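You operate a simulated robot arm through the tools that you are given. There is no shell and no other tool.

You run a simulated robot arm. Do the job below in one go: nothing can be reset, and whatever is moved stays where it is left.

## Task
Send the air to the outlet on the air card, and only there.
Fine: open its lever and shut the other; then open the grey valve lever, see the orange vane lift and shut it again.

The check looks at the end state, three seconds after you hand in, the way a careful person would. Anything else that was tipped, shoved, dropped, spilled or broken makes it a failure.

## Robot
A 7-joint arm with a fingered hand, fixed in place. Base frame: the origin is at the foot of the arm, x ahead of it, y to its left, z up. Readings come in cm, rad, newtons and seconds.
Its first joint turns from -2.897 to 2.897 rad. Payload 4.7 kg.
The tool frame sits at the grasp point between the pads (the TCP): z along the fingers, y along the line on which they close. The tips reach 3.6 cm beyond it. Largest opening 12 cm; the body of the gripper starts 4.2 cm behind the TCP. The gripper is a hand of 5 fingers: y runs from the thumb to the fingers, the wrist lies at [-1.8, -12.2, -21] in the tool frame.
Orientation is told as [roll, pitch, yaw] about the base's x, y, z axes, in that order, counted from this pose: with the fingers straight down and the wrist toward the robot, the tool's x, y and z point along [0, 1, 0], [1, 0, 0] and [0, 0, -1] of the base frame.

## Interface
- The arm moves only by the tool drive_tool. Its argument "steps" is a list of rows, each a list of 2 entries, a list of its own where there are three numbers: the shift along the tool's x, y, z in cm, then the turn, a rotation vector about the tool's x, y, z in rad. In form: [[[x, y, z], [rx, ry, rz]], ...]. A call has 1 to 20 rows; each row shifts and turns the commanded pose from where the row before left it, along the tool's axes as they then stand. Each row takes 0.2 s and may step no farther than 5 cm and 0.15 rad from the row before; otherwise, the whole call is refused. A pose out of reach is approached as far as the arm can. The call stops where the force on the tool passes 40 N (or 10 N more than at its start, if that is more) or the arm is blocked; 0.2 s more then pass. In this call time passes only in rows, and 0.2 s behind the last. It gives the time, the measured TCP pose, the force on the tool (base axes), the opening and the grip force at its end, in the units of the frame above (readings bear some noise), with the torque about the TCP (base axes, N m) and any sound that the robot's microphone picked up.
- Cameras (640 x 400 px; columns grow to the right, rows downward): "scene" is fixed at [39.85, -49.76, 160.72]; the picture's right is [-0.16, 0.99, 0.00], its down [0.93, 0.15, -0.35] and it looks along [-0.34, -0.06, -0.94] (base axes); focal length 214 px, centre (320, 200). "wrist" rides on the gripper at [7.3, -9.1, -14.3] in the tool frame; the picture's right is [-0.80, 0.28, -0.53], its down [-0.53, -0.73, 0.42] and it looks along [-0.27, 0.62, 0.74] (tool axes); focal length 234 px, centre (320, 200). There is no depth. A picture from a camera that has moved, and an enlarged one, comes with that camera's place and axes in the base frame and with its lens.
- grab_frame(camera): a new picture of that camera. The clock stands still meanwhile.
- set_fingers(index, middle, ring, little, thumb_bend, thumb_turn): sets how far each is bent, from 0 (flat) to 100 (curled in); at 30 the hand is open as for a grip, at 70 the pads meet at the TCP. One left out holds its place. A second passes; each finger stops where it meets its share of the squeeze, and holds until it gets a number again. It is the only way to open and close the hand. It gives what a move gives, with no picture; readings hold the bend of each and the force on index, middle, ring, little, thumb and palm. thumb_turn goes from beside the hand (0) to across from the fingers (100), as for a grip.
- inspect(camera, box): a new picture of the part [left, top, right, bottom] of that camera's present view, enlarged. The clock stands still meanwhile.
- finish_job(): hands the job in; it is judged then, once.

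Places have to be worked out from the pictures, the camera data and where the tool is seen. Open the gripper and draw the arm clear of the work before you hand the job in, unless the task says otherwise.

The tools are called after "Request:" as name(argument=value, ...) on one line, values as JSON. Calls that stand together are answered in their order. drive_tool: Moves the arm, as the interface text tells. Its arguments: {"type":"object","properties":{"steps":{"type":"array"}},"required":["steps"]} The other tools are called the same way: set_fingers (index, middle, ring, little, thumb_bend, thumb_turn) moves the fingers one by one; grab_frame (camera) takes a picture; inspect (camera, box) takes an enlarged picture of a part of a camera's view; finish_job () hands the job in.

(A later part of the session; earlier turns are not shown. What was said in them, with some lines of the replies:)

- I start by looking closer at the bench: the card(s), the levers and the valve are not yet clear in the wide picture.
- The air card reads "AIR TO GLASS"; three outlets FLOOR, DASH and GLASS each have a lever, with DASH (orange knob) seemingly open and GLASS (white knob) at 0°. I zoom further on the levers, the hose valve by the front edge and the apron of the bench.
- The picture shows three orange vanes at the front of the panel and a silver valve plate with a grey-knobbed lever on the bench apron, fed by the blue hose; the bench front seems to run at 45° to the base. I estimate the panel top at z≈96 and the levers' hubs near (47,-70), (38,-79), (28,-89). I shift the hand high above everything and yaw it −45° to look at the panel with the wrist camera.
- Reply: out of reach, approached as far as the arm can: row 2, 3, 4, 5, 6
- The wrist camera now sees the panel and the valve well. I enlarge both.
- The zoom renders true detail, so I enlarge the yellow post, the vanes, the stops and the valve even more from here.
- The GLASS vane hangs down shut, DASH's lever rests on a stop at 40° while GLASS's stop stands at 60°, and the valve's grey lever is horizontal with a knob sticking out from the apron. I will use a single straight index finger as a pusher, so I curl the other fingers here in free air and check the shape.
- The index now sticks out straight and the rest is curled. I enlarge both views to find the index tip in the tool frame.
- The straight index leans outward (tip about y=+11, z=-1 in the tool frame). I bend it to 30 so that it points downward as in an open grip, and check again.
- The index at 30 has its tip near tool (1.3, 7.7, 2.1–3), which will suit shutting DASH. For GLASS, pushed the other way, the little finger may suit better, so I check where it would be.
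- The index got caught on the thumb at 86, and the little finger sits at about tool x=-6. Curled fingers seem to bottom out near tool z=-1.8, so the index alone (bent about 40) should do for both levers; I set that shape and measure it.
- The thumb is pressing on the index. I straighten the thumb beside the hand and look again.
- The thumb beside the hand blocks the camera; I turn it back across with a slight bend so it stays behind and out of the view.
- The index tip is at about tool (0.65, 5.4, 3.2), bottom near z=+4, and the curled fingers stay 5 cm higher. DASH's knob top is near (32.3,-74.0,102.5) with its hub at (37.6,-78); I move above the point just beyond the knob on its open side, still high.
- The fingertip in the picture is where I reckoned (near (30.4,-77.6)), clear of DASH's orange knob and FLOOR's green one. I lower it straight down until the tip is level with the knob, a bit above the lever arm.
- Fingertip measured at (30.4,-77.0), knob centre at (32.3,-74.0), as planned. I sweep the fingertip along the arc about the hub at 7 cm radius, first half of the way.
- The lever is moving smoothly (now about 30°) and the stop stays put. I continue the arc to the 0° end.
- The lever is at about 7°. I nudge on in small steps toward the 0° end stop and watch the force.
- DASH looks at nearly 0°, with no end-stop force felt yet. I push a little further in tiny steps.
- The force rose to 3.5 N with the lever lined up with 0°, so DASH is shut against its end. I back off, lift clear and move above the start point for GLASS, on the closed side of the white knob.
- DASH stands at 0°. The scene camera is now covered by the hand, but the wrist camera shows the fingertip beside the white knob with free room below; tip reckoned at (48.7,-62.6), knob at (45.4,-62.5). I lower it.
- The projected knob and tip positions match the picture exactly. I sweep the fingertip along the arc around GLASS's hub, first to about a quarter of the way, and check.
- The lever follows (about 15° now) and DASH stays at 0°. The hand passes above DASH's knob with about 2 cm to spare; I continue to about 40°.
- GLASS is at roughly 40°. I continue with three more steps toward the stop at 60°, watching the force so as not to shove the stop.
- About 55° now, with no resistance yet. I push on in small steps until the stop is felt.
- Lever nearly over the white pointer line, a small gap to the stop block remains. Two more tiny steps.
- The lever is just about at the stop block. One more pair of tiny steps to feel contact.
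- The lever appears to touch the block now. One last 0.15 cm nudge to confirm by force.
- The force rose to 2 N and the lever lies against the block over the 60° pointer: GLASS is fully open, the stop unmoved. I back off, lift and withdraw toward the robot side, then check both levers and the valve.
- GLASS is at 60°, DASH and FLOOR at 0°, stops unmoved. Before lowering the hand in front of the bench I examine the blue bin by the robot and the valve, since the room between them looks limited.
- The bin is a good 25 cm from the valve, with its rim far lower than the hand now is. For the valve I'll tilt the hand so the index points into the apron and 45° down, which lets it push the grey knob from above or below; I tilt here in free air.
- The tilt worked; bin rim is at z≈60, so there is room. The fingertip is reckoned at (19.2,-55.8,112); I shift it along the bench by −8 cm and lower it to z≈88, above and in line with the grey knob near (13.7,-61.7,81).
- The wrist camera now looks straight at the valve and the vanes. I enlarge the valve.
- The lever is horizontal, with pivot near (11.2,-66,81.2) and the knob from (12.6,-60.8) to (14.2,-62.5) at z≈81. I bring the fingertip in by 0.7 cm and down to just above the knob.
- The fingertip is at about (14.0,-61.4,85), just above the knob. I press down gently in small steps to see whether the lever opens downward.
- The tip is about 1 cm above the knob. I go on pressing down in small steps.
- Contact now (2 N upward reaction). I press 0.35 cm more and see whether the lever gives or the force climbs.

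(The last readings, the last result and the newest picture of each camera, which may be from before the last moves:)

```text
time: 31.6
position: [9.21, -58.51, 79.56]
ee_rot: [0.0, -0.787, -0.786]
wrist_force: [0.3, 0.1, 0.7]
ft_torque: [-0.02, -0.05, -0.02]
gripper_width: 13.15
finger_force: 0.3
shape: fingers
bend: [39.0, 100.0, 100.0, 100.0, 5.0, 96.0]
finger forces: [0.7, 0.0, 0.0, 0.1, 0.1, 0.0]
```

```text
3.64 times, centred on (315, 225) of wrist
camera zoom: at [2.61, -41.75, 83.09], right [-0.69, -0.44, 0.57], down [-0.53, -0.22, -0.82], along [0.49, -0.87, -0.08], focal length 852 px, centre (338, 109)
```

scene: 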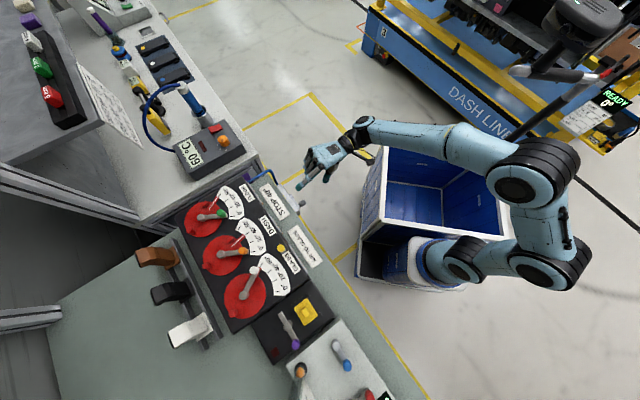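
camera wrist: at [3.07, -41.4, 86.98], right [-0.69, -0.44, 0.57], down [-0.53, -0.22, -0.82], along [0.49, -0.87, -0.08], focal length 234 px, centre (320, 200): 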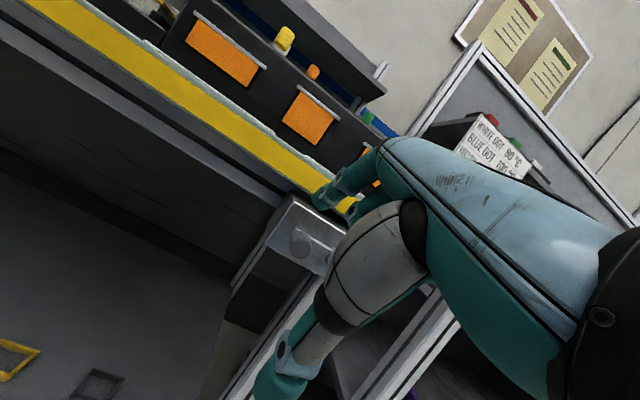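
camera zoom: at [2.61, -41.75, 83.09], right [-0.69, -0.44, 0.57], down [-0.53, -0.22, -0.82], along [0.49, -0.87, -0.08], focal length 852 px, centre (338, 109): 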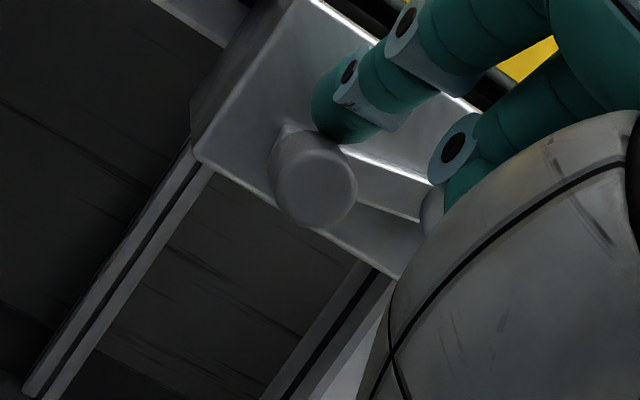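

The lever yields downward with under 1 N and has turned about 14° while the knob follows the finger, so it opens downward. I continue on an arc of 5 cm about the pivot, pushing the knob down and then inward.

Request:
drive_tool(steps=[[[0.06, -0.552, 0.552], [0, 0, 0]], [[-0.08, -0.615, 0.615], [0, 0, 0]], [[-0.22, -0.594, 0.594], [0, 0, 0]], [[-0.37, -0.559, 0.559], [0, 0, 0]]])

Request:
grab_frame(camera="wrist")

Request:
inspect(camera="wrist", box=[250, 150, 380, 260])

Request:
inspect(camera="scene", box=[270, 165, 340, 214])

```text
time: 32.6
position: [8.68, -58.82, 76.15]
ee_rot: [0.002, -0.787, -0.786]
wrist_force: [-0.5, -0.6, 1.4]
ft_torque: [-0.03, 0.0, -0.05]
gripper_width: 13.23
finger_force: 0.0
shape: fingers
bend: [39.0, 100.0, 100.0, 100.0, 5.0, 96.0]
finger forces: [0.6, 0.0, 0.0, 0.0, 0.0, 0.1]
```

```text
taken
camera wrist: at [2.08, -42.11, 79.76], right [-0.69, -0.45, 0.57], down [-0.53, -0.22, -0.82], along [0.49, -0.87, -0.08], focal length 234 px, centre (320, 200)
```

wrist: 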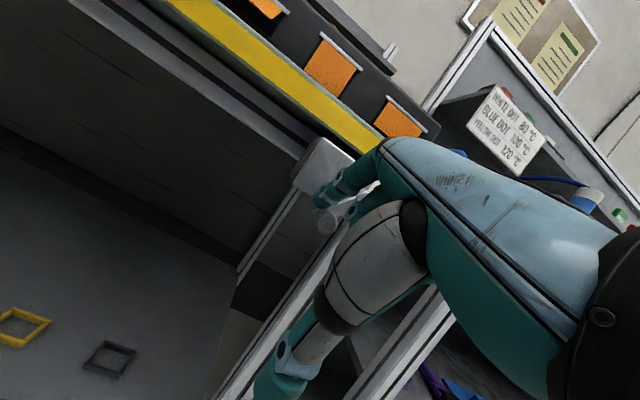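

```text
3.64 times, centred on (315, 205) of wrist
camera zoom: at [2.08, -42.11, 79.76], right [-0.69, -0.45, 0.57], down [-0.53, -0.22, -0.82], along [0.49, -0.87, -0.08], focal length 852 px, centre (338, 182)
```

zoom: 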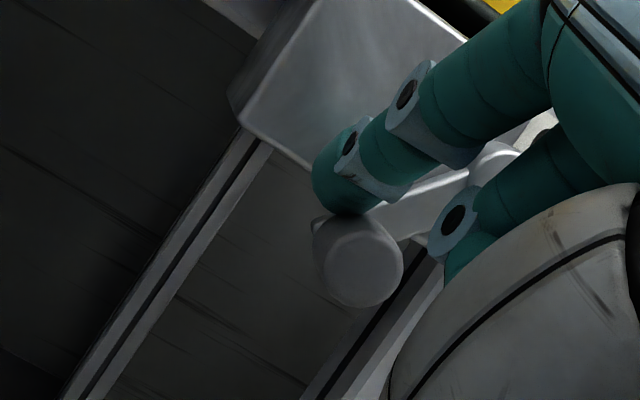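

```text
8.16 times, centred on (305, 190) of scene
camera zoom: at [39.85, -49.76, 160.72], right [-0.16, 0.99, 0.0], down [0.93, 0.15, -0.35], along [-0.34, -0.06, -0.94], focal length 1751 px, centre (442, 286)
```

zoom: 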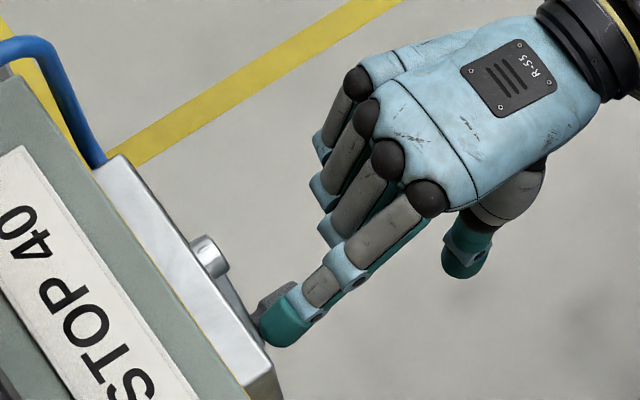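

The lever is at about −55° and moves freely. I carry on along the arc.

Request:
drive_tool(steps=[[[-0.5, -0.502, 0.502], [0, 0, 0]], [[-0.62, -0.438, 0.438], [0, 0, 0]], [[-0.71, -0.354, 0.354], [0, 0, 0]]])

Request:
grab_frame(camera="wrist")

Request:
inspect(camera="wrist", box=[250, 150, 380, 260])

Request:
inspect(camera="scene", box=[230, 165, 330, 285])

```text
time: 33.4
position: [7.32, -60.27, 74.35]
ee_rot: [-0.001, -0.786, -0.786]
wrist_force: [0.2, 0.6, 1.3]
ft_torque: [-0.07, -0.02, 0.04]
gripper_width: 13.25
finger_force: 0.5
shape: fingers
bend: [39.0, 100.0, 100.0, 100.0, 5.0, 96.0]
finger forces: [1.0, 0.1, 0.0, 0.1, 0.0, 0.1]
```

```text
taken
camera wrist: at [0.82, -43.47, 78.08], right [-0.69, -0.45, 0.57], down [-0.53, -0.22, -0.82], along [0.49, -0.87, -0.08], focal length 234 px, centre (320, 200)
```

wrist: 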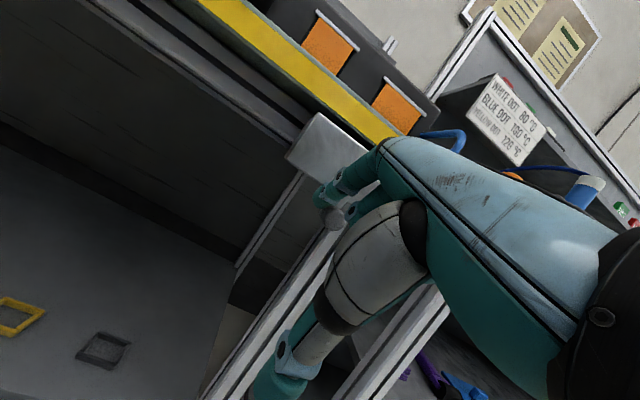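

```text
3.64 times, centred on (315, 205) of wrist
camera zoom: at [0.82, -43.47, 78.08], right [-0.69, -0.45, 0.57], down [-0.53, -0.22, -0.82], along [0.49, -0.87, -0.08], focal length 852 px, centre (338, 182)
```

zoom: 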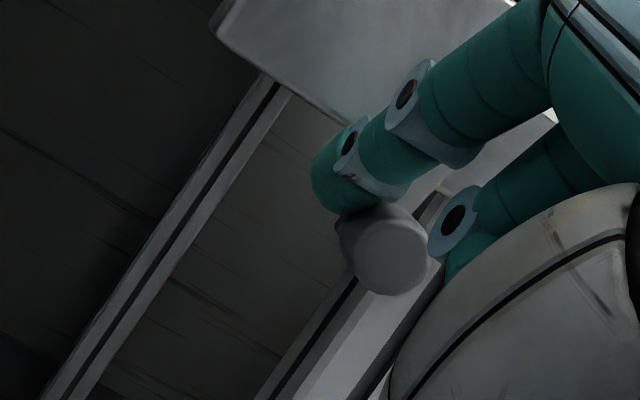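

```text
3.33 times, centred on (280, 225) of scene
camera zoom: at [39.85, -49.76, 160.72], right [-0.16, 0.99, 0.0], down [0.93, 0.15, -0.35], along [-0.34, -0.06, -0.94], focal length 715 px, centre (453, 117)
```

zoom: 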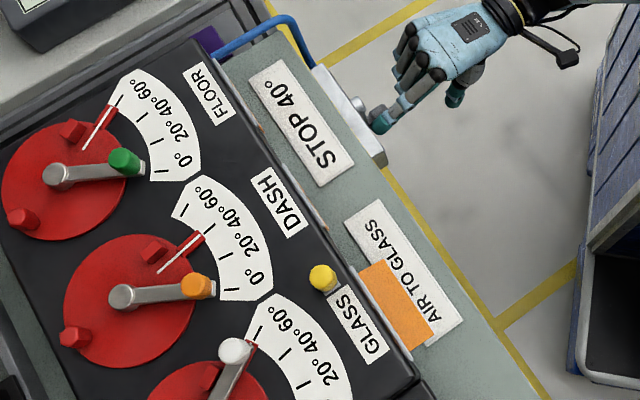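

The scene picture shows the GLASS vane now lifted, sticking out over the air card, while DASH's and FLOOR's hang still. I push the lever the last bit to its full open end so the opening is unmistakable.

Request:
drive_tool(steps=[[[-0.5, -0.19, 0.19], [0, 0, 0]], [[-0.4, -0.08, 0.08], [0, 0, 0]]])

Request:
inspect(camera="wrist", box=[250, 150, 380, 260])

Request:
inspect(camera="scene", box=[230, 165, 330, 285])

Request:
inspect(camera="scene", box=[270, 165, 320, 205])

```text
time: 34.0
position: [6.81, -60.79, 74.1]
ee_rot: [0.001, -0.788, -0.785]
wrist_force: [2.2, 3.6, 2.0]
ft_torque: [-0.17, -0.06, 0.23]
gripper_width: 13.28
finger_force: 2.3
shape: fingers
bend: [39.0, 100.0, 100.0, 100.0, 5.0, 96.0]
finger forces: [4.5, 0.1, 0.1, 0.0, 0.0, 0.0]
```

```text
3.64 times, centred on (315, 205) of wrist
camera zoom: at [0.19, -44.14, 77.69], right [-0.69, -0.45, 0.57], down [-0.53, -0.22, -0.82], along [0.49, -0.87, -0.08], focal length 852 px, centre (338, 182)
```

zoom: 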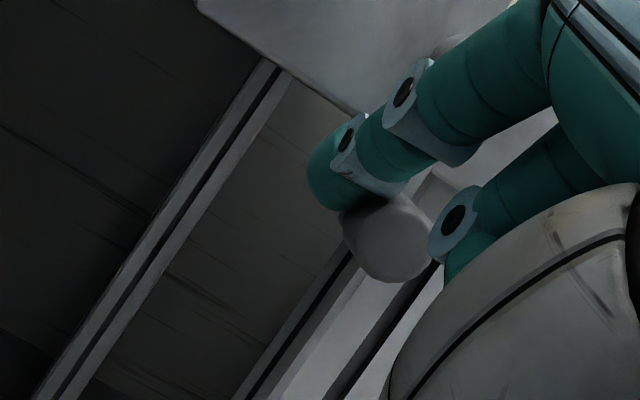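

```text
3.33 times, centred on (280, 225) of scene
camera zoom: at [39.85, -49.76, 160.72], right [-0.16, 0.99, 0.0], down [0.93, 0.15, -0.35], along [-0.34, -0.06, -0.94], focal length 715 px, centre (453, 117)
```

zoom: 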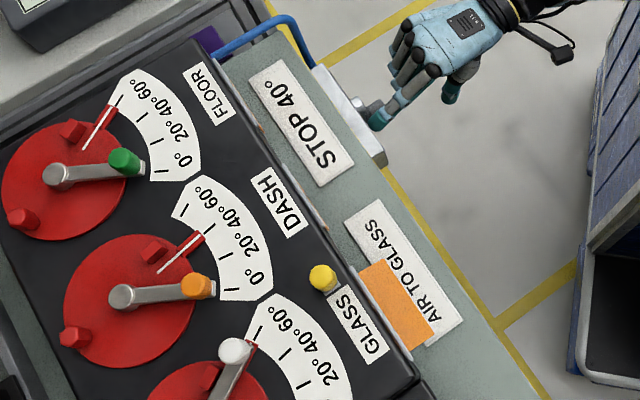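

```text
10.00 times, centred on (295, 185) of scene
camera zoom: at [39.85, -49.76, 160.72], right [-0.16, 0.99, 0.0], down [0.93, 0.15, -0.35], along [-0.34, -0.06, -0.94], focal length 2145 px, centre (570, 350)
```

zoom: 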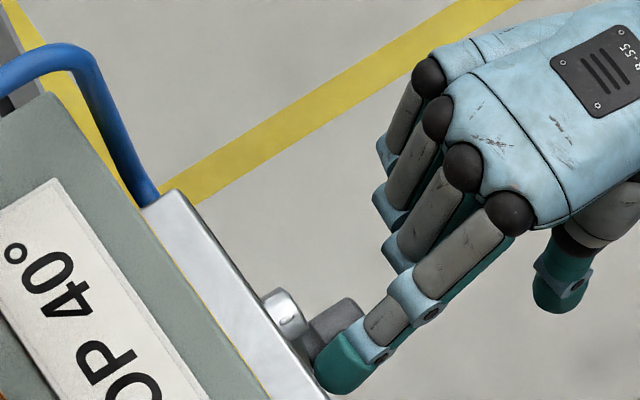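

The finger now feels 4.5 N: the valve lever is at its open end, pointing down, and the GLASS vane alone is lifted. To shut it I must push the knob from the other side, so I release, draw the finger straight out from the bench and straighten the index to make it lie level.

Request:
drive_tool(steps=[[[0.4, 0, 0], [0, 0, 0]], [[0, -2.12, -2.12], [0, 0, 0]], [[0, -2.12, -2.12], [0, 0, 0]]])

Request:
set_fingers(index=0)

Request:
grab_frame(camera="wrist")

Request:
inspect(camera="scene", box=[260, 155, 340, 211])

Request:
inspect(camera="scene", box=[230, 165, 330, 285])

```text
time: 34.8
position: [2.61, -56.03, 74.17]
ee_rot: [-0.001, -0.788, -0.786]
wrist_force: [0.0, -0.1, -0.4]
ft_torque: [0.03, -0.02, -0.02]
gripper_width: 13.12
finger_force: 0.0
shape: fingers
bend: [40.0, 100.0, 100.0, 100.0, 5.0, 96.0]
finger forces: [0.1, 0.0, 0.0, 0.0, 0.0, 0.0]
```

```text
time: 35.8
position: [2.65, -56.14, 74.14]
ee_rot: [-0.001, -0.788, -0.786]
wrist_force: [-0.3, -0.5, 0.5]
ft_torque: [-0.03, 0.0, 0.01]
gripper_width: 19.23
finger_force: 0.0
shape: fingers
bend: [0.0, 100.0, 100.0, 100.0, 5.0, 96.0]
finger forces: [0.1, 0.0, 0.0, 0.1, 0.1, 0.0]
```

```text
taken
camera wrist: at [-3.87, -39.33, 77.72], right [-0.69, -0.44, 0.57], down [-0.53, -0.22, -0.82], along [0.49, -0.87, -0.08], focal length 234 px, centre (320, 200)
```

wrist: 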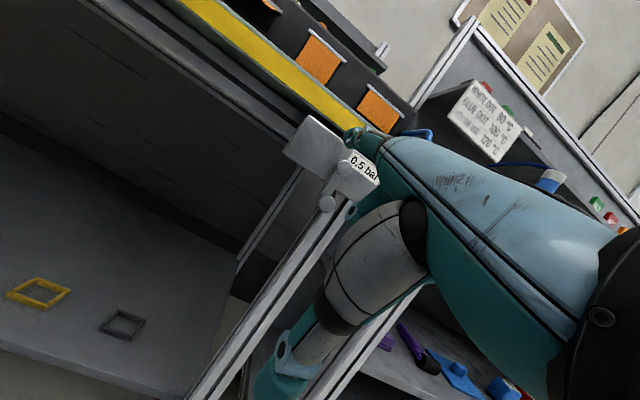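

```text
7.14 times, centred on (300, 183) of scene
camera zoom: at [39.85, -49.76, 160.72], right [-0.16, 0.99, 0.0], down [0.93, 0.15, -0.35], along [-0.34, -0.06, -0.94], focal length 1532 px, centre (463, 321)
```

zoom: 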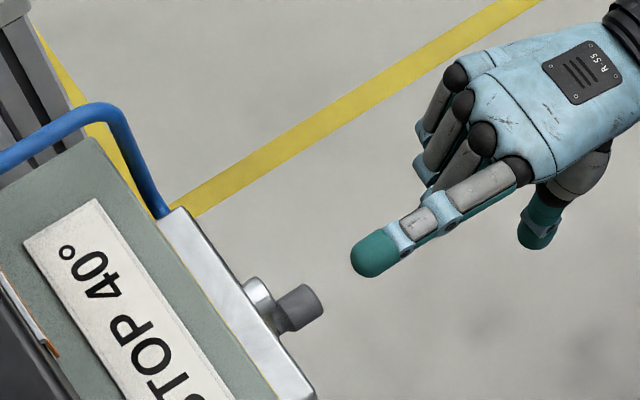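

```text
3.33 times, centred on (280, 225) of scene
camera zoom: at [39.85, -49.76, 160.72], right [-0.16, 0.99, 0.0], down [0.93, 0.15, -0.35], along [-0.34, -0.06, -0.94], focal length 715 px, centre (453, 117)
```

zoom: 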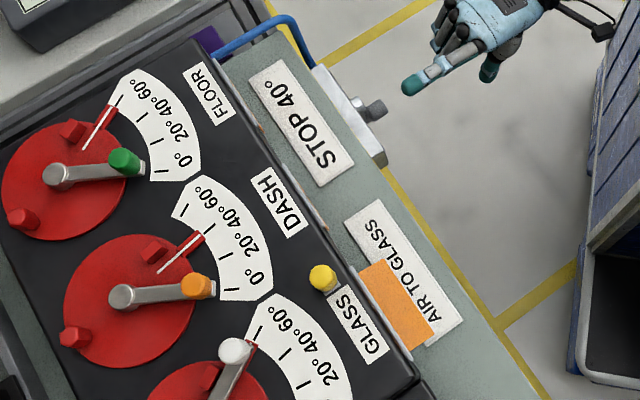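

The lever stays open, the vane stays lifted, and the finger is clear. I enlarge the wrist view to locate the knob and the straight finger.

Request:
inspect(camera="wrist", box=[280, 100, 420, 220])

```text
3.33 times, centred on (350, 160) of wrist
camera zoom: at [-3.87, -39.33, 77.72], right [-0.69, -0.44, 0.57], down [-0.53, -0.22, -0.82], along [0.49, -0.87, -0.08], focal length 781 px, centre (220, 333)
```

zoom: 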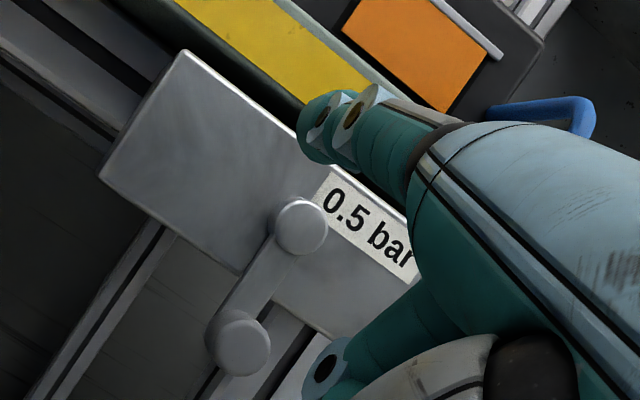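

The knob now hangs straight below the pivot, face at (9.4,-64.7,75.5), pivot (10.9,-66.3,80.5); the fingertip is at (8.7,-60.0,82.6). I move the finger, still well outside, down and along to the near side of the knob.

Request:
drive_tool(steps=[[[-3.05, -2.155, 2.155], [0, 0, 0]], [[-3.05, -2.155, 2.155], [0, 0, 0]]])

Request:
grab_frame(camera="wrist")

Request:
inspect(camera="wrist", box=[240, 70, 400, 190])

Request:
inspect(camera="scene", box=[260, 155, 340, 211])

```text
time: 36.4
position: [-1.64, -60.85, 68.12]
ee_rot: [0.0, -0.788, -0.784]
wrist_force: [-0.5, 0.2, 0.6]
ft_torque: [0.02, 0.01, 0.04]
gripper_width: 19.27
finger_force: 0.0
shape: fingers
bend: [0.0, 100.0, 100.0, 100.0, 5.0, 96.0]
finger forces: [0.0, 0.1, 0.1, 0.1, 0.0, 0.0]
```

```text
taken
camera wrist: at [-8.2, -44.03, 71.71], right [-0.69, -0.44, 0.57], down [-0.53, -0.22, -0.82], along [0.49, -0.87, -0.08], focal length 234 px, centre (320, 200)
```

wrist: 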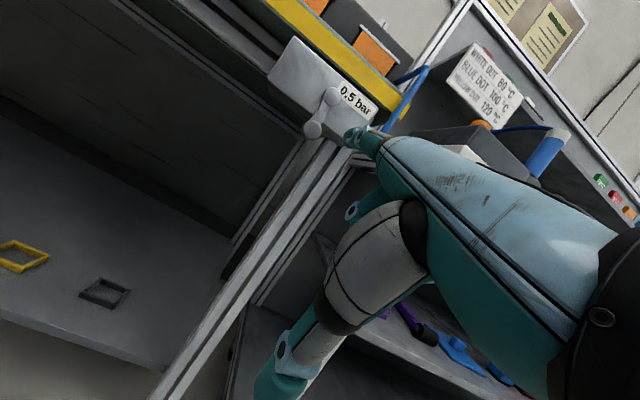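

```text
3.33 times, centred on (320, 130) of wrist
camera zoom: at [-8.2, -44.03, 71.71], right [-0.69, -0.44, 0.57], down [-0.53, -0.22, -0.82], along [0.49, -0.87, -0.08], focal length 781 px, centre (320, 433)
```

zoom: 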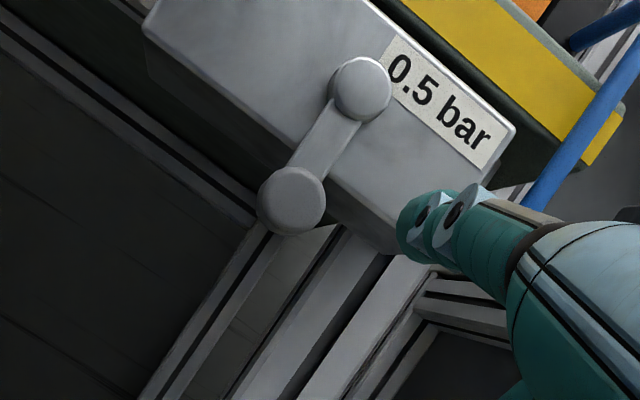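

```text
7.14 times, centred on (300, 183) of scene
camera zoom: at [39.85, -49.76, 160.72], right [-0.16, 0.99, 0.0], down [0.93, 0.15, -0.35], along [-0.34, -0.06, -0.94], focal length 1532 px, centre (463, 321)
```

zoom: 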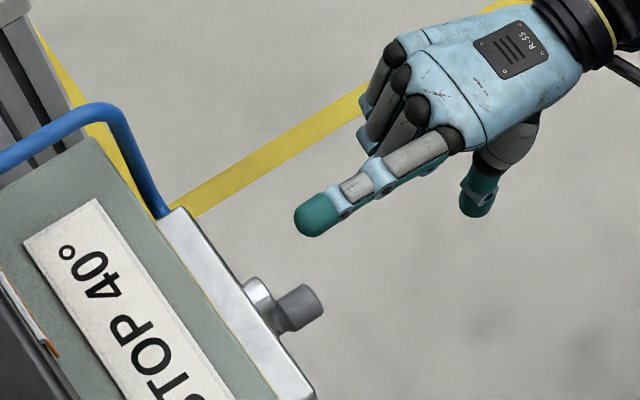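

Tip at about (4.5,-64.8,76.6): 3.5 cm to the side of the knob, level with it. I insert it 4.6 cm toward the apron beside the knob.

Request:
drive_tool(steps=[[[0, 1.1, 1.1], [0, 0, 0]], [[0, 1.1, 1.1], [0, 0, 0]], [[0, 1.05, 1.05], [0, 0, 0]]])

Request:
inspect(camera="wrist", box=[240, 70, 400, 190])

Request:
inspect(camera="scene", box=[260, 155, 340, 211])

```text
time: 37.2
position: [1.66, -64.06, 68.27]
ee_rot: [-0.001, -0.784, -0.786]
wrist_force: [-0.7, 0.4, -0.6]
ft_torque: [0.02, 0.02, -0.03]
gripper_width: 19.27
finger_force: 0.0
shape: fingers
bend: [0.0, 100.0, 100.0, 100.0, 5.0, 96.0]
finger forces: [0.0, 0.0, 0.0, 0.0, 0.0, 0.1]
```

```text
3.33 times, centred on (320, 130) of wrist
camera zoom: at [-4.93, -47.23, 71.79], right [-0.69, -0.44, 0.57], down [-0.53, -0.22, -0.82], along [0.49, -0.87, -0.08], focal length 781 px, centre (320, 433)
```

zoom: 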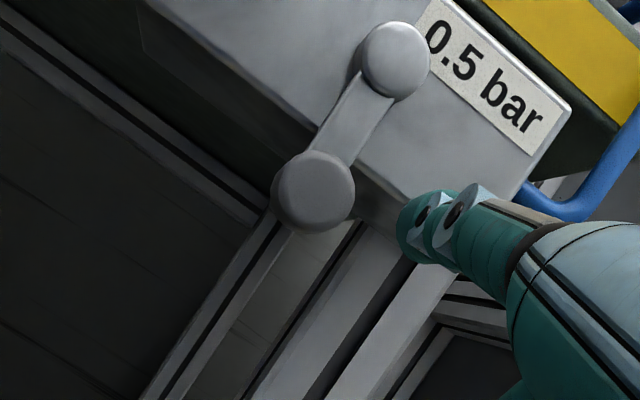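

```text
7.14 times, centred on (300, 183) of scene
camera zoom: at [39.85, -49.76, 160.72], right [-0.16, 0.99, 0.0], down [0.93, 0.15, -0.35], along [-0.34, -0.06, -0.94], focal length 1532 px, centre (463, 321)
```

zoom: 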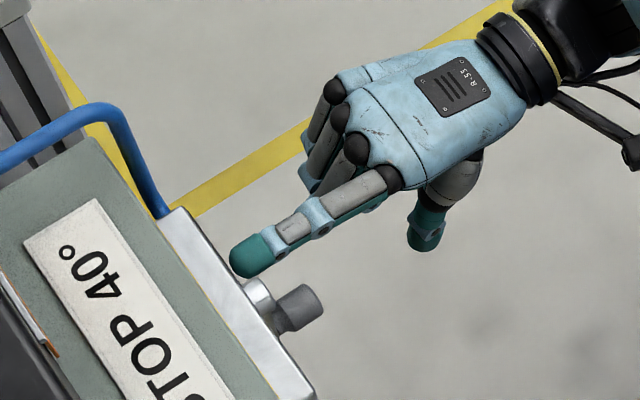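

The finger is beside the knob at the same depth, free of contact. I sweep it along the 5 cm arc about the pivot, pushing the knob sideways and up, first five steps.

Request:
drive_tool(steps=[[[0.69, -0.375, 0.375], [0, 0, 0]], [[0.77, -0.29, 0.29], [0, 0, 0]], [[0.83, -0.19, 0.19], [0, 0, 0]], [[0.86, -0.085, 0.085], [0, 0, 0]], [[0.87, 0.02, -0.02], [0, 0, 0]]])

Request:
inspect(camera="wrist", box=[240, 70, 400, 190])

Request:
inspect(camera="scene", box=[260, 155, 340, 211])

```text
time: 38.4
position: [4.66, -61.28, 66.64]
ee_rot: [0.0, -0.785, -0.787]
wrist_force: [-1.5, -1.2, 0.6]
ft_torque: [0.09, -0.11, -0.12]
gripper_width: 19.32
finger_force: 0.8
shape: fingers
bend: [0.0, 100.0, 100.0, 100.0, 5.0, 96.0]
finger forces: [1.2, 0.0, 0.0, 0.0, 0.0, 0.0]
```

```text
3.33 times, centred on (320, 130) of wrist
camera zoom: at [-1.87, -44.41, 70.26], right [-0.69, -0.45, 0.57], down [-0.53, -0.22, -0.82], along [0.49, -0.87, -0.08], focal length 781 px, centre (320, 433)
```

zoom: 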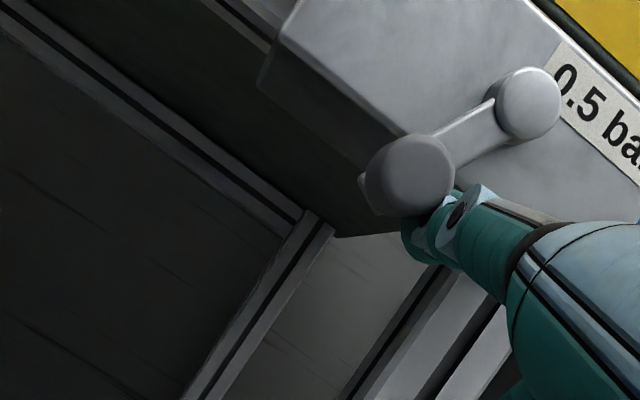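

```text
7.14 times, centred on (300, 183) of scene
camera zoom: at [39.85, -49.76, 160.72], right [-0.16, 0.99, 0.0], down [0.93, 0.15, -0.35], along [-0.34, -0.06, -0.94], focal length 1532 px, centre (463, 321)
```

zoom: 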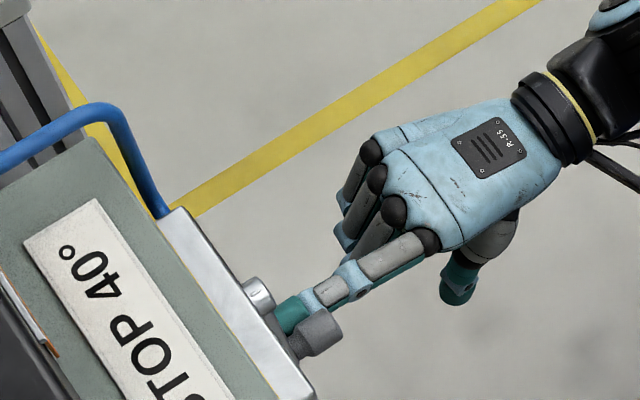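

The lever is coming up (about −60°) with 1–2 N. I continue the arc.

Request:
drive_tool(steps=[[[0.85, 0.127, -0.127], [0, 0, 0]], [[0.81, 0.226, -0.226], [0, 0, 0]], [[0.74, 0.332, -0.332], [0, 0, 0]]])

Request:
inspect(camera="wrist", box=[240, 70, 400, 190])

Request:
inspect(camera="scene", box=[260, 155, 340, 211])

```text
time: 39.2
position: [6.37, -59.3, 67.66]
ee_rot: [0.0, -0.785, -0.786]
wrist_force: [-0.5, -1.4, -0.2]
ft_torque: [0.1, 0.0, -0.05]
gripper_width: 19.19
finger_force: 0.7
shape: fingers
bend: [0.0, 100.0, 100.0, 100.0, 5.0, 96.0]
finger forces: [1.3, 0.0, 0.1, 0.1, 0.1, 0.0]
```

```text
3.33 times, centred on (320, 130) of wrist
camera zoom: at [-0.21, -42.46, 71.21], right [-0.69, -0.44, 0.57], down [-0.53, -0.22, -0.82], along [0.49, -0.87, -0.08], focal length 781 px, centre (320, 433)
```

zoom: 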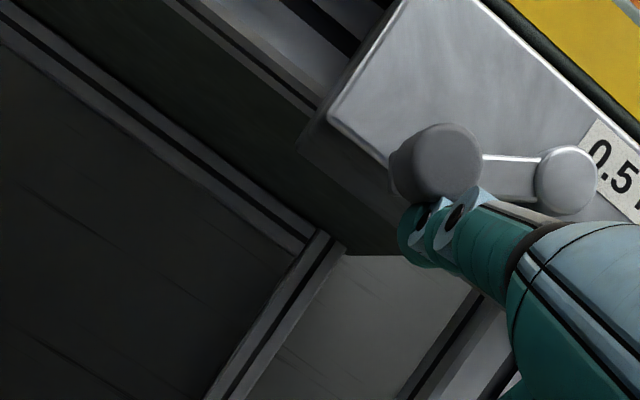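

```text
7.14 times, centred on (300, 183) of scene
camera zoom: at [39.85, -49.76, 160.72], right [-0.16, 0.99, 0.0], down [0.93, 0.15, -0.35], along [-0.34, -0.06, -0.94], focal length 1532 px, centre (463, 321)
```

zoom: 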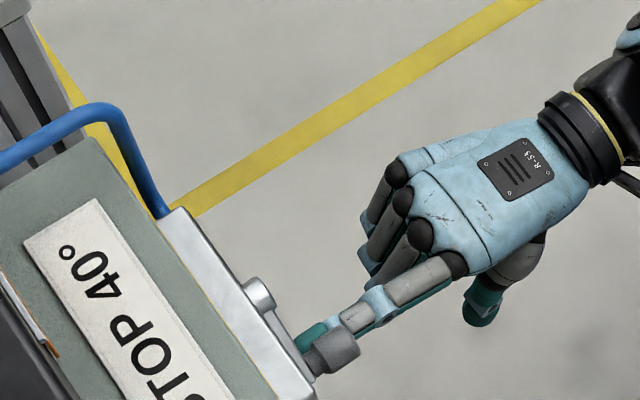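

The lever is at about −30° now. I keep lifting along the arc.

Request:
drive_tool(steps=[[[0.65, 0.41, -0.41], [0, 0, 0]], [[0.53, 0.488, -0.488], [0, 0, 0]]])

Request:
inspect(camera="wrist", box=[240, 70, 400, 190])

Request:
inspect(camera="scene", box=[230, 165, 330, 285])

```text
time: 39.8
position: [7.16, -58.31, 68.81]
ee_rot: [-0.001, -0.784, -0.785]
wrist_force: [-0.8, 0.5, -2.0]
ft_torque: [0.1, 0.02, -0.08]
gripper_width: 19.14
finger_force: 0.3
shape: fingers
bend: [0.0, 100.0, 100.0, 100.0, 5.0, 96.0]
finger forces: [1.2, 0.1, 0.0, 0.1, 0.1, 0.0]
```

```text
3.33 times, centred on (320, 130) of wrist
camera zoom: at [0.61, -41.56, 72.47], right [-0.69, -0.45, 0.57], down [-0.53, -0.22, -0.82], along [0.49, -0.87, -0.08], focal length 781 px, centre (320, 433)
```

zoom: 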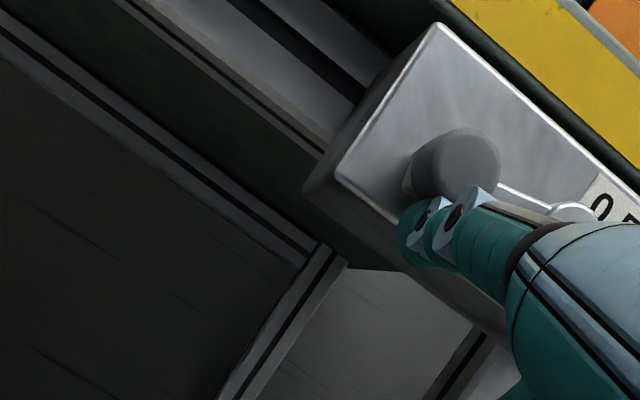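

```text
3.33 times, centred on (280, 225) of scene
camera zoom: at [39.85, -49.76, 160.72], right [-0.16, 0.99, 0.0], down [0.93, 0.15, -0.35], along [-0.34, -0.06, -0.94], focal length 715 px, centre (453, 117)
```

zoom: 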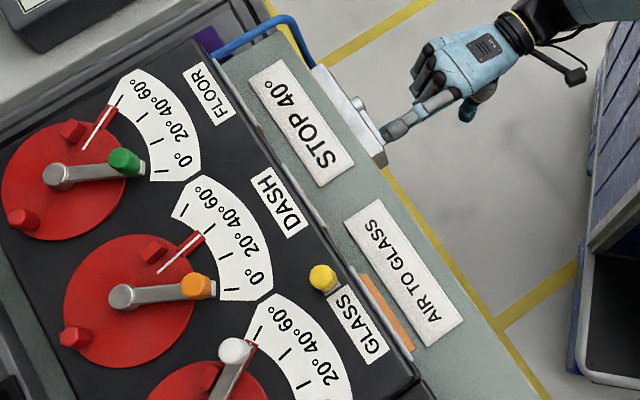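

The vane is sinking as the valve closes; lever at about −12°. I lift on in smaller steps to the shut end.

Request:
drive_tool(steps=[[[0.25, 0.42, -0.42], [0, 0, 0]], [[0.12, 0.28, -0.28], [0, 0, 0]]])

Request:
inspect(camera="wrist", box=[240, 70, 400, 190])

Request:
inspect(camera="scene", box=[230, 165, 330, 285])

```text
time: 40.4
position: [7.45, -58.21, 69.82]
ee_rot: [0.002, -0.788, -0.785]
wrist_force: [-0.5, -0.2, -1.5]
ft_torque: [0.04, 0.0, -0.01]
gripper_width: 19.14
finger_force: 0.8
shape: fingers
bend: [0.0, 100.0, 100.0, 100.0, 5.0, 96.0]
finger forces: [1.4, 0.1, 0.1, 0.0, 0.1, 0.1]
```

```text
3.33 times, centred on (320, 130) of wrist
camera zoom: at [0.92, -41.43, 73.39], right [-0.69, -0.45, 0.57], down [-0.53, -0.22, -0.82], along [0.49, -0.87, -0.08], focal length 781 px, centre (320, 433)
```

zoom: 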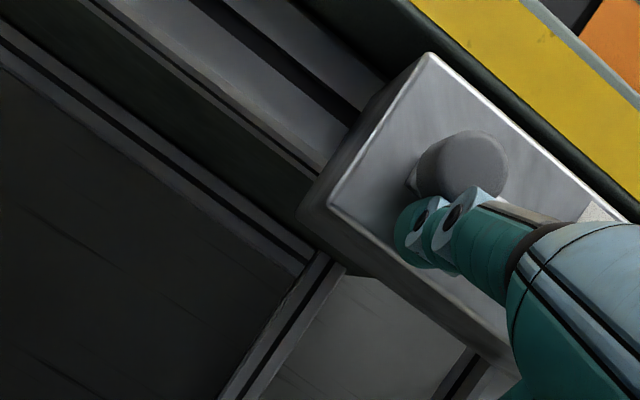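

```text
3.33 times, centred on (280, 225) of scene
camera zoom: at [39.85, -49.76, 160.72], right [-0.16, 0.99, 0.0], down [0.93, 0.15, -0.35], along [-0.34, -0.06, -0.94], focal length 715 px, centre (453, 117)
```

zoom: 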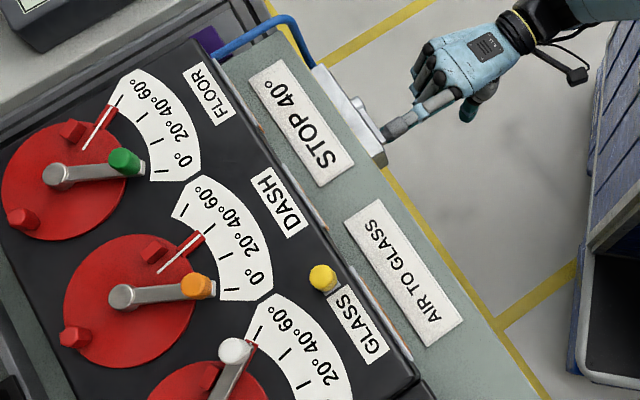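

The vane hangs shut again. The lever is nearly level; I press up in tiny steps until its end stop answers.

Request:
drive_tool(steps=[[[0, 0.14, -0.14], [0, 0, 0]], [[0, 0.14, -0.14], [0, 0, 0]]])

Request:
inspect(camera="wrist", box=[240, 70, 400, 190])

```text
time: 41.0
position: [7.54, -58.27, 70.18]
ee_rot: [0.002, -0.785, -0.788]
wrist_force: [-0.1, 0.7, -2.1]
ft_torque: [0.06, 0.11, 0.03]
gripper_width: 19.08
finger_force: 1.5
shape: fingers
bend: [1.0, 100.0, 100.0, 100.0, 5.0, 96.0]
finger forces: [2.4, 0.1, 0.1, 0.0, 0.0, 0.1]
```

```text
3.33 times, centred on (320, 130) of wrist
camera zoom: at [0.87, -41.39, 73.77], right [-0.69, -0.45, 0.57], down [-0.53, -0.22, -0.82], along [0.49, -0.87, -0.08], focal length 781 px, centre (320, 433)
```

zoom: 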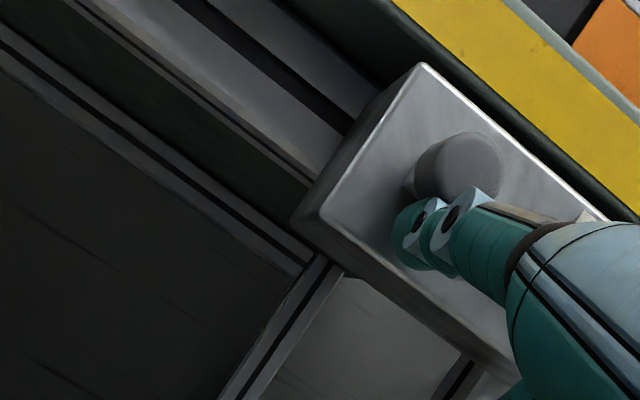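

Force is rising (2.4 N). One more tiny step to confirm the end stop.

Request:
drive_tool(steps=[[[0, 0.14, -0.14], [0, 0, 0]]])

Request:
inspect(camera="scene", box=[260, 155, 340, 211])

```text
time: 41.4
position: [7.4, -58.13, 70.49]
ee_rot: [-0.001, -0.786, -0.786]
wrist_force: [-0.3, 0.1, -5.8]
ft_torque: [0.11, 0.24, -0.02]
gripper_width: 18.9
finger_force: 2.2
shape: fingers
bend: [2.0, 100.0, 100.0, 100.0, 5.0, 96.0]
finger forces: [4.9, 0.0, 0.0, 0.0, 0.0, 0.0]
```

```text
7.14 times, centred on (300, 183) of scene
camera zoom: at [39.85, -49.76, 160.72], right [-0.16, 0.99, 0.0], down [0.93, 0.15, -0.35], along [-0.34, -0.06, -0.94], focal length 1532 px, centre (463, 321)
```

zoom: 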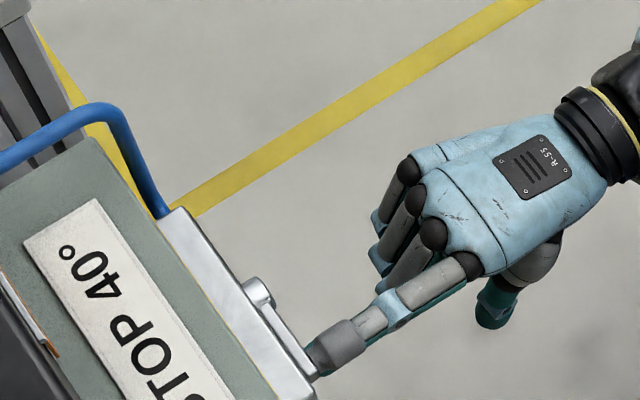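

The end stop answers with 5 N: the valve is shut. I lower the finger off the knob, then draw straight out and back from the bench.

Request:
drive_tool(steps=[[[0, -0.5, 0.5], [0, 0, 0]], [[0, -0.7, 0.7], [0, 0, 0]], [[0, -2.2, -2.2], [0, 0, 0]], [[0, -2.8, -2.8], [0, 0, 0]], [[0, -2.8, -2.8], [0, 0, 0]], [[0, -2.0, -2.0], [0, 0, 0]]])

Request:
grab_frame(camera="wrist")

Request:
inspect(camera="scene", box=[260, 155, 340, 211])

Request:
inspect(camera="scene", box=[170, 165, 330, 325])

```text
time: 42.8
position: [-2.1, -48.42, 69.0]
ee_rot: [0.001, -0.788, -0.785]
wrist_force: [1.4, 0.2, 0.4]
ft_torque: [-0.02, 0.0, -0.01]
gripper_width: 19.24
finger_force: 0.0
shape: fingers
bend: [0.0, 100.0, 100.0, 100.0, 5.0, 96.0]
finger forces: [0.0, 0.1, 0.1, 0.1, 0.1, 0.1]
```

```text
taken
camera wrist: at [-8.63, -31.7, 72.46], right [-0.69, -0.45, 0.57], down [-0.53, -0.22, -0.82], along [0.49, -0.87, -0.08], focal length 234 px, centre (320, 200)
```

wrist: 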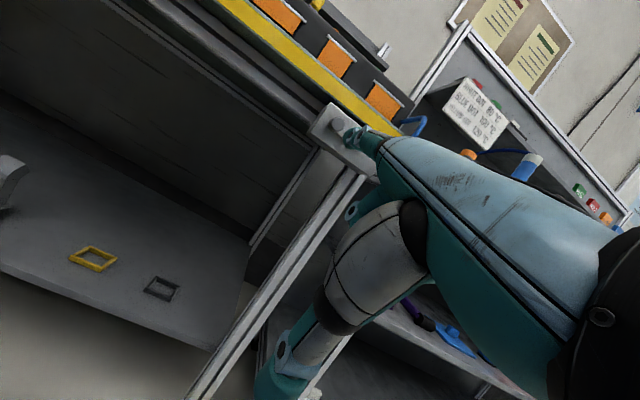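

```text
7.14 times, centred on (300, 183) of scene
camera zoom: at [39.85, -49.76, 160.72], right [-0.16, 0.99, 0.0], down [0.93, 0.15, -0.35], along [-0.34, -0.06, -0.94], focal length 1532 px, centre (463, 321)
```

zoom: 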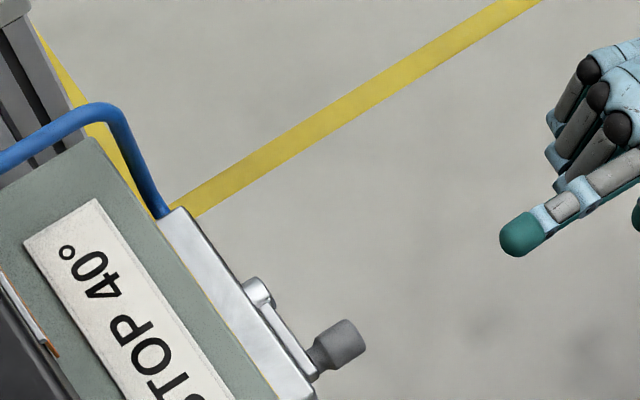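

```text
2.50 times, centred on (250, 245) of scene
camera zoom: at [39.85, -49.76, 160.72], right [-0.16, 0.99, 0.0], down [0.93, 0.15, -0.35], along [-0.34, -0.06, -0.94], focal length 536 px, centre (495, 88)
```

zoom: 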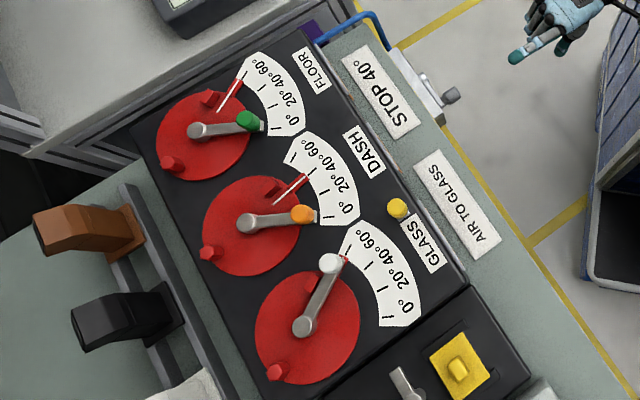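

The lever is level again, the vane down, and the panel reads GLASS 60°, DASH 0°, FLOOR 0°. I compare the valve with the very first picture using the same crop, and check the vanes.

Request:
inspect(camera="scene", box=[240, 160, 310, 210])

Request:
inspect(camera="wrist", box=[240, 0, 440, 180])

Request:
inspect(camera="scene", box=[220, 215, 310, 271])

```text
8.00 times, centred on (275, 185) of scene
camera zoom: at [39.85, -49.76, 160.72], right [-0.16, 0.99, 0.0], down [0.93, 0.15, -0.35], along [-0.34, -0.06, -0.94], focal length 1716 px, centre (680, 320)
```

zoom: 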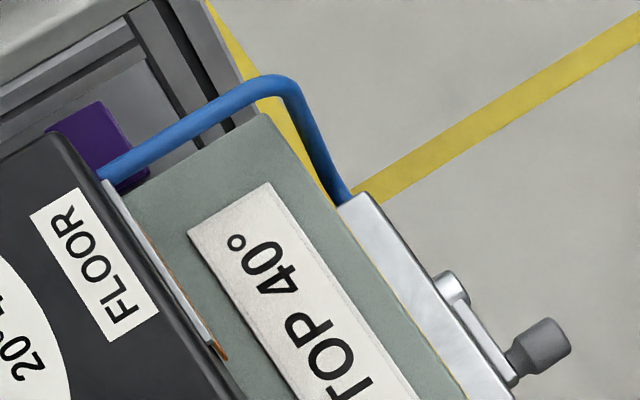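

```text
2.22 times, centred on (340, 90) of wrist
camera zoom: at [-8.63, -31.7, 72.46], right [-0.69, -0.45, 0.57], down [-0.53, -0.22, -0.82], along [0.49, -0.87, -0.08], focal length 520 px, centre (276, 444)
```

zoom: 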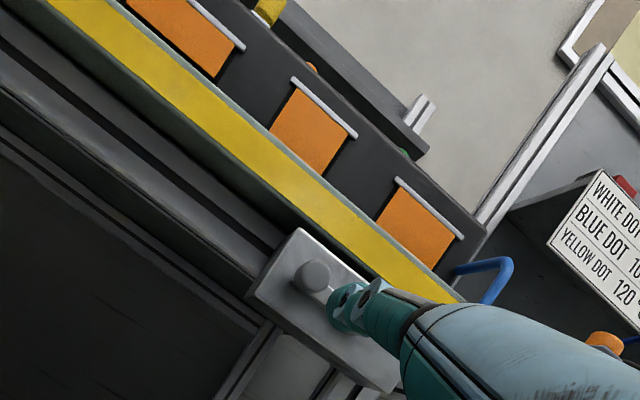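

```text
7.11 times, centred on (265, 243) of scene
camera zoom: at [39.85, -49.76, 160.72], right [-0.16, 0.99, 0.0], down [0.93, 0.15, -0.35], along [-0.34, -0.06, -0.94], focal length 1525 px, centre (711, -106)
```

zoom: 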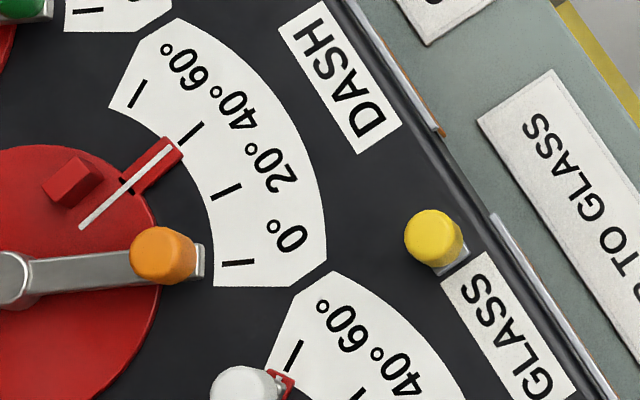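

Everything matches: the valve is exactly as at the start, all vanes hang shut, the levers are right and the stops unmoved. I raise the arm clear, untilt the hand and open it.

Request:
drive_tool(steps=[[[0, 2.83, -2.83], [0, 0, 0]], [[0, 2.83, -2.83], [0, 0, 0]], [[0, 2.83, -2.83], [0, 0, 0]], [[0, 2.83, -2.83], [0, 0, 0]], [[0, 2.83, -2.83], [0, 0, 0]], [[0, 2.83, -2.83], [0, 0, 0]], [[0, 2.83, -2.83], [0, 0, 0]], [[0, 2.83, -2.83], [0, 0, 0]], [[0, 2.83, -2.83], [0, 0, 0]], [[0, 2.83, -2.83], [0, 0, 0]], [[0, 0, 0], [0.131, 0, 0]], [[0, 0, 0], [0.131, 0, 0]], [[0, 0, 0], [0.131, 0, 0]], [[0, 0, 0], [0.131, 0, 0]], [[0, 0, 0], [0.131, 0, 0]], [[0, 0, 0], [0.131, 0, 0]]])

Request:
set_fingers(index=30, middle=30, ring=30, little=30, thumb_bend=30, thumb_turn=98)

Request:
grab_frame(camera="scene")

Request:
grab_frame(camera="wrist")

```text
time: 46.2
position: [-2.45, -48.4, 108.82]
ee_rot: [0.0, 0.003, -0.784]
wrist_force: [-0.5, 0.5, -0.6]
ft_torque: [0.01, -0.03, -0.01]
gripper_width: 19.25
finger_force: 0.0
shape: fingers
bend: [0.0, 100.0, 100.0, 100.0, 5.0, 96.0]
finger forces: [0.0, 0.0, 0.0, 0.1, 0.0, 0.1]
```

```text
time: 47.2
position: [-2.38, -48.39, 108.81]
ee_rot: [0.0, 0.0, -0.784]
wrist_force: [-0.4, -0.3, -0.1]
ft_torque: [0.02, 0.01, 0.01]
gripper_width: 12.31
finger_force: 0.0
shape: fingers
bend: [30.0, 30.0, 30.0, 30.0, 30.0, 96.0]
finger forces: [0.1, 0.0, 0.0, 0.0, 0.0, 0.0]
```

```text
taken
```

scene: 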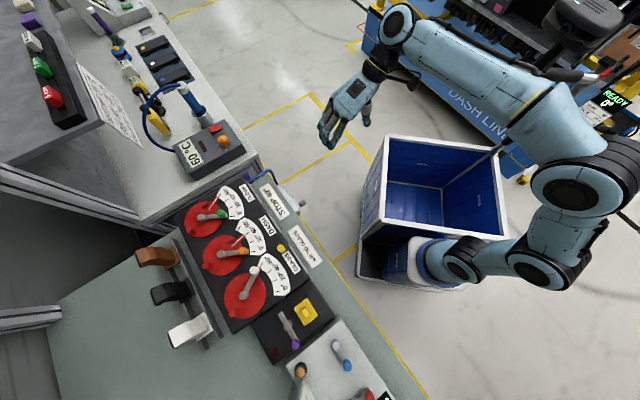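

```text
taken
camera wrist: at [-3.67, -36.93, 123.05], right [-0.37, -0.77, 0.53], down [-0.89, 0.14, -0.42], along [0.25, -0.63, -0.74], focal length 234 px, centre (320, 200)
```

wrist: 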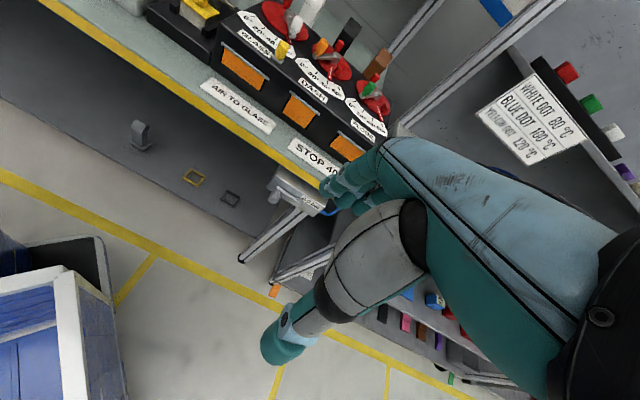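

The arm is clear and the hand open. GLASS is open at its stop, DASH and FLOOR are at 0°, the valve is shut and all vanes are down, with nothing else disturbed. I hand the job in.

Request:
finish_job()

```text
The job is handed in.
```

The air is set to go to GLASS only, the outlet on the air card, and the job is handed in.

- **Levers:** GLASS is open against its stop at 60°. I shut DASH, which had been open at 40°, to 0°. FLOOR was already at 0° and I left it there.
- **Valve test:** I opened the grey valve lever fully. In the camera picture only the GLASS vane lifted; the DASH and FLOOR vanes stayed down. I then shut the valve until it met its end stop, and the GLASS vane dropped again.
- **Other items:** The red stops, cards and yellow post look the same as before in the pictures. I found nothing knocked or shifted.
- **Arm:** The hand is open and drawn clear of the bench.

I did not use the "STOP 40°" card, since your task named only the air card.
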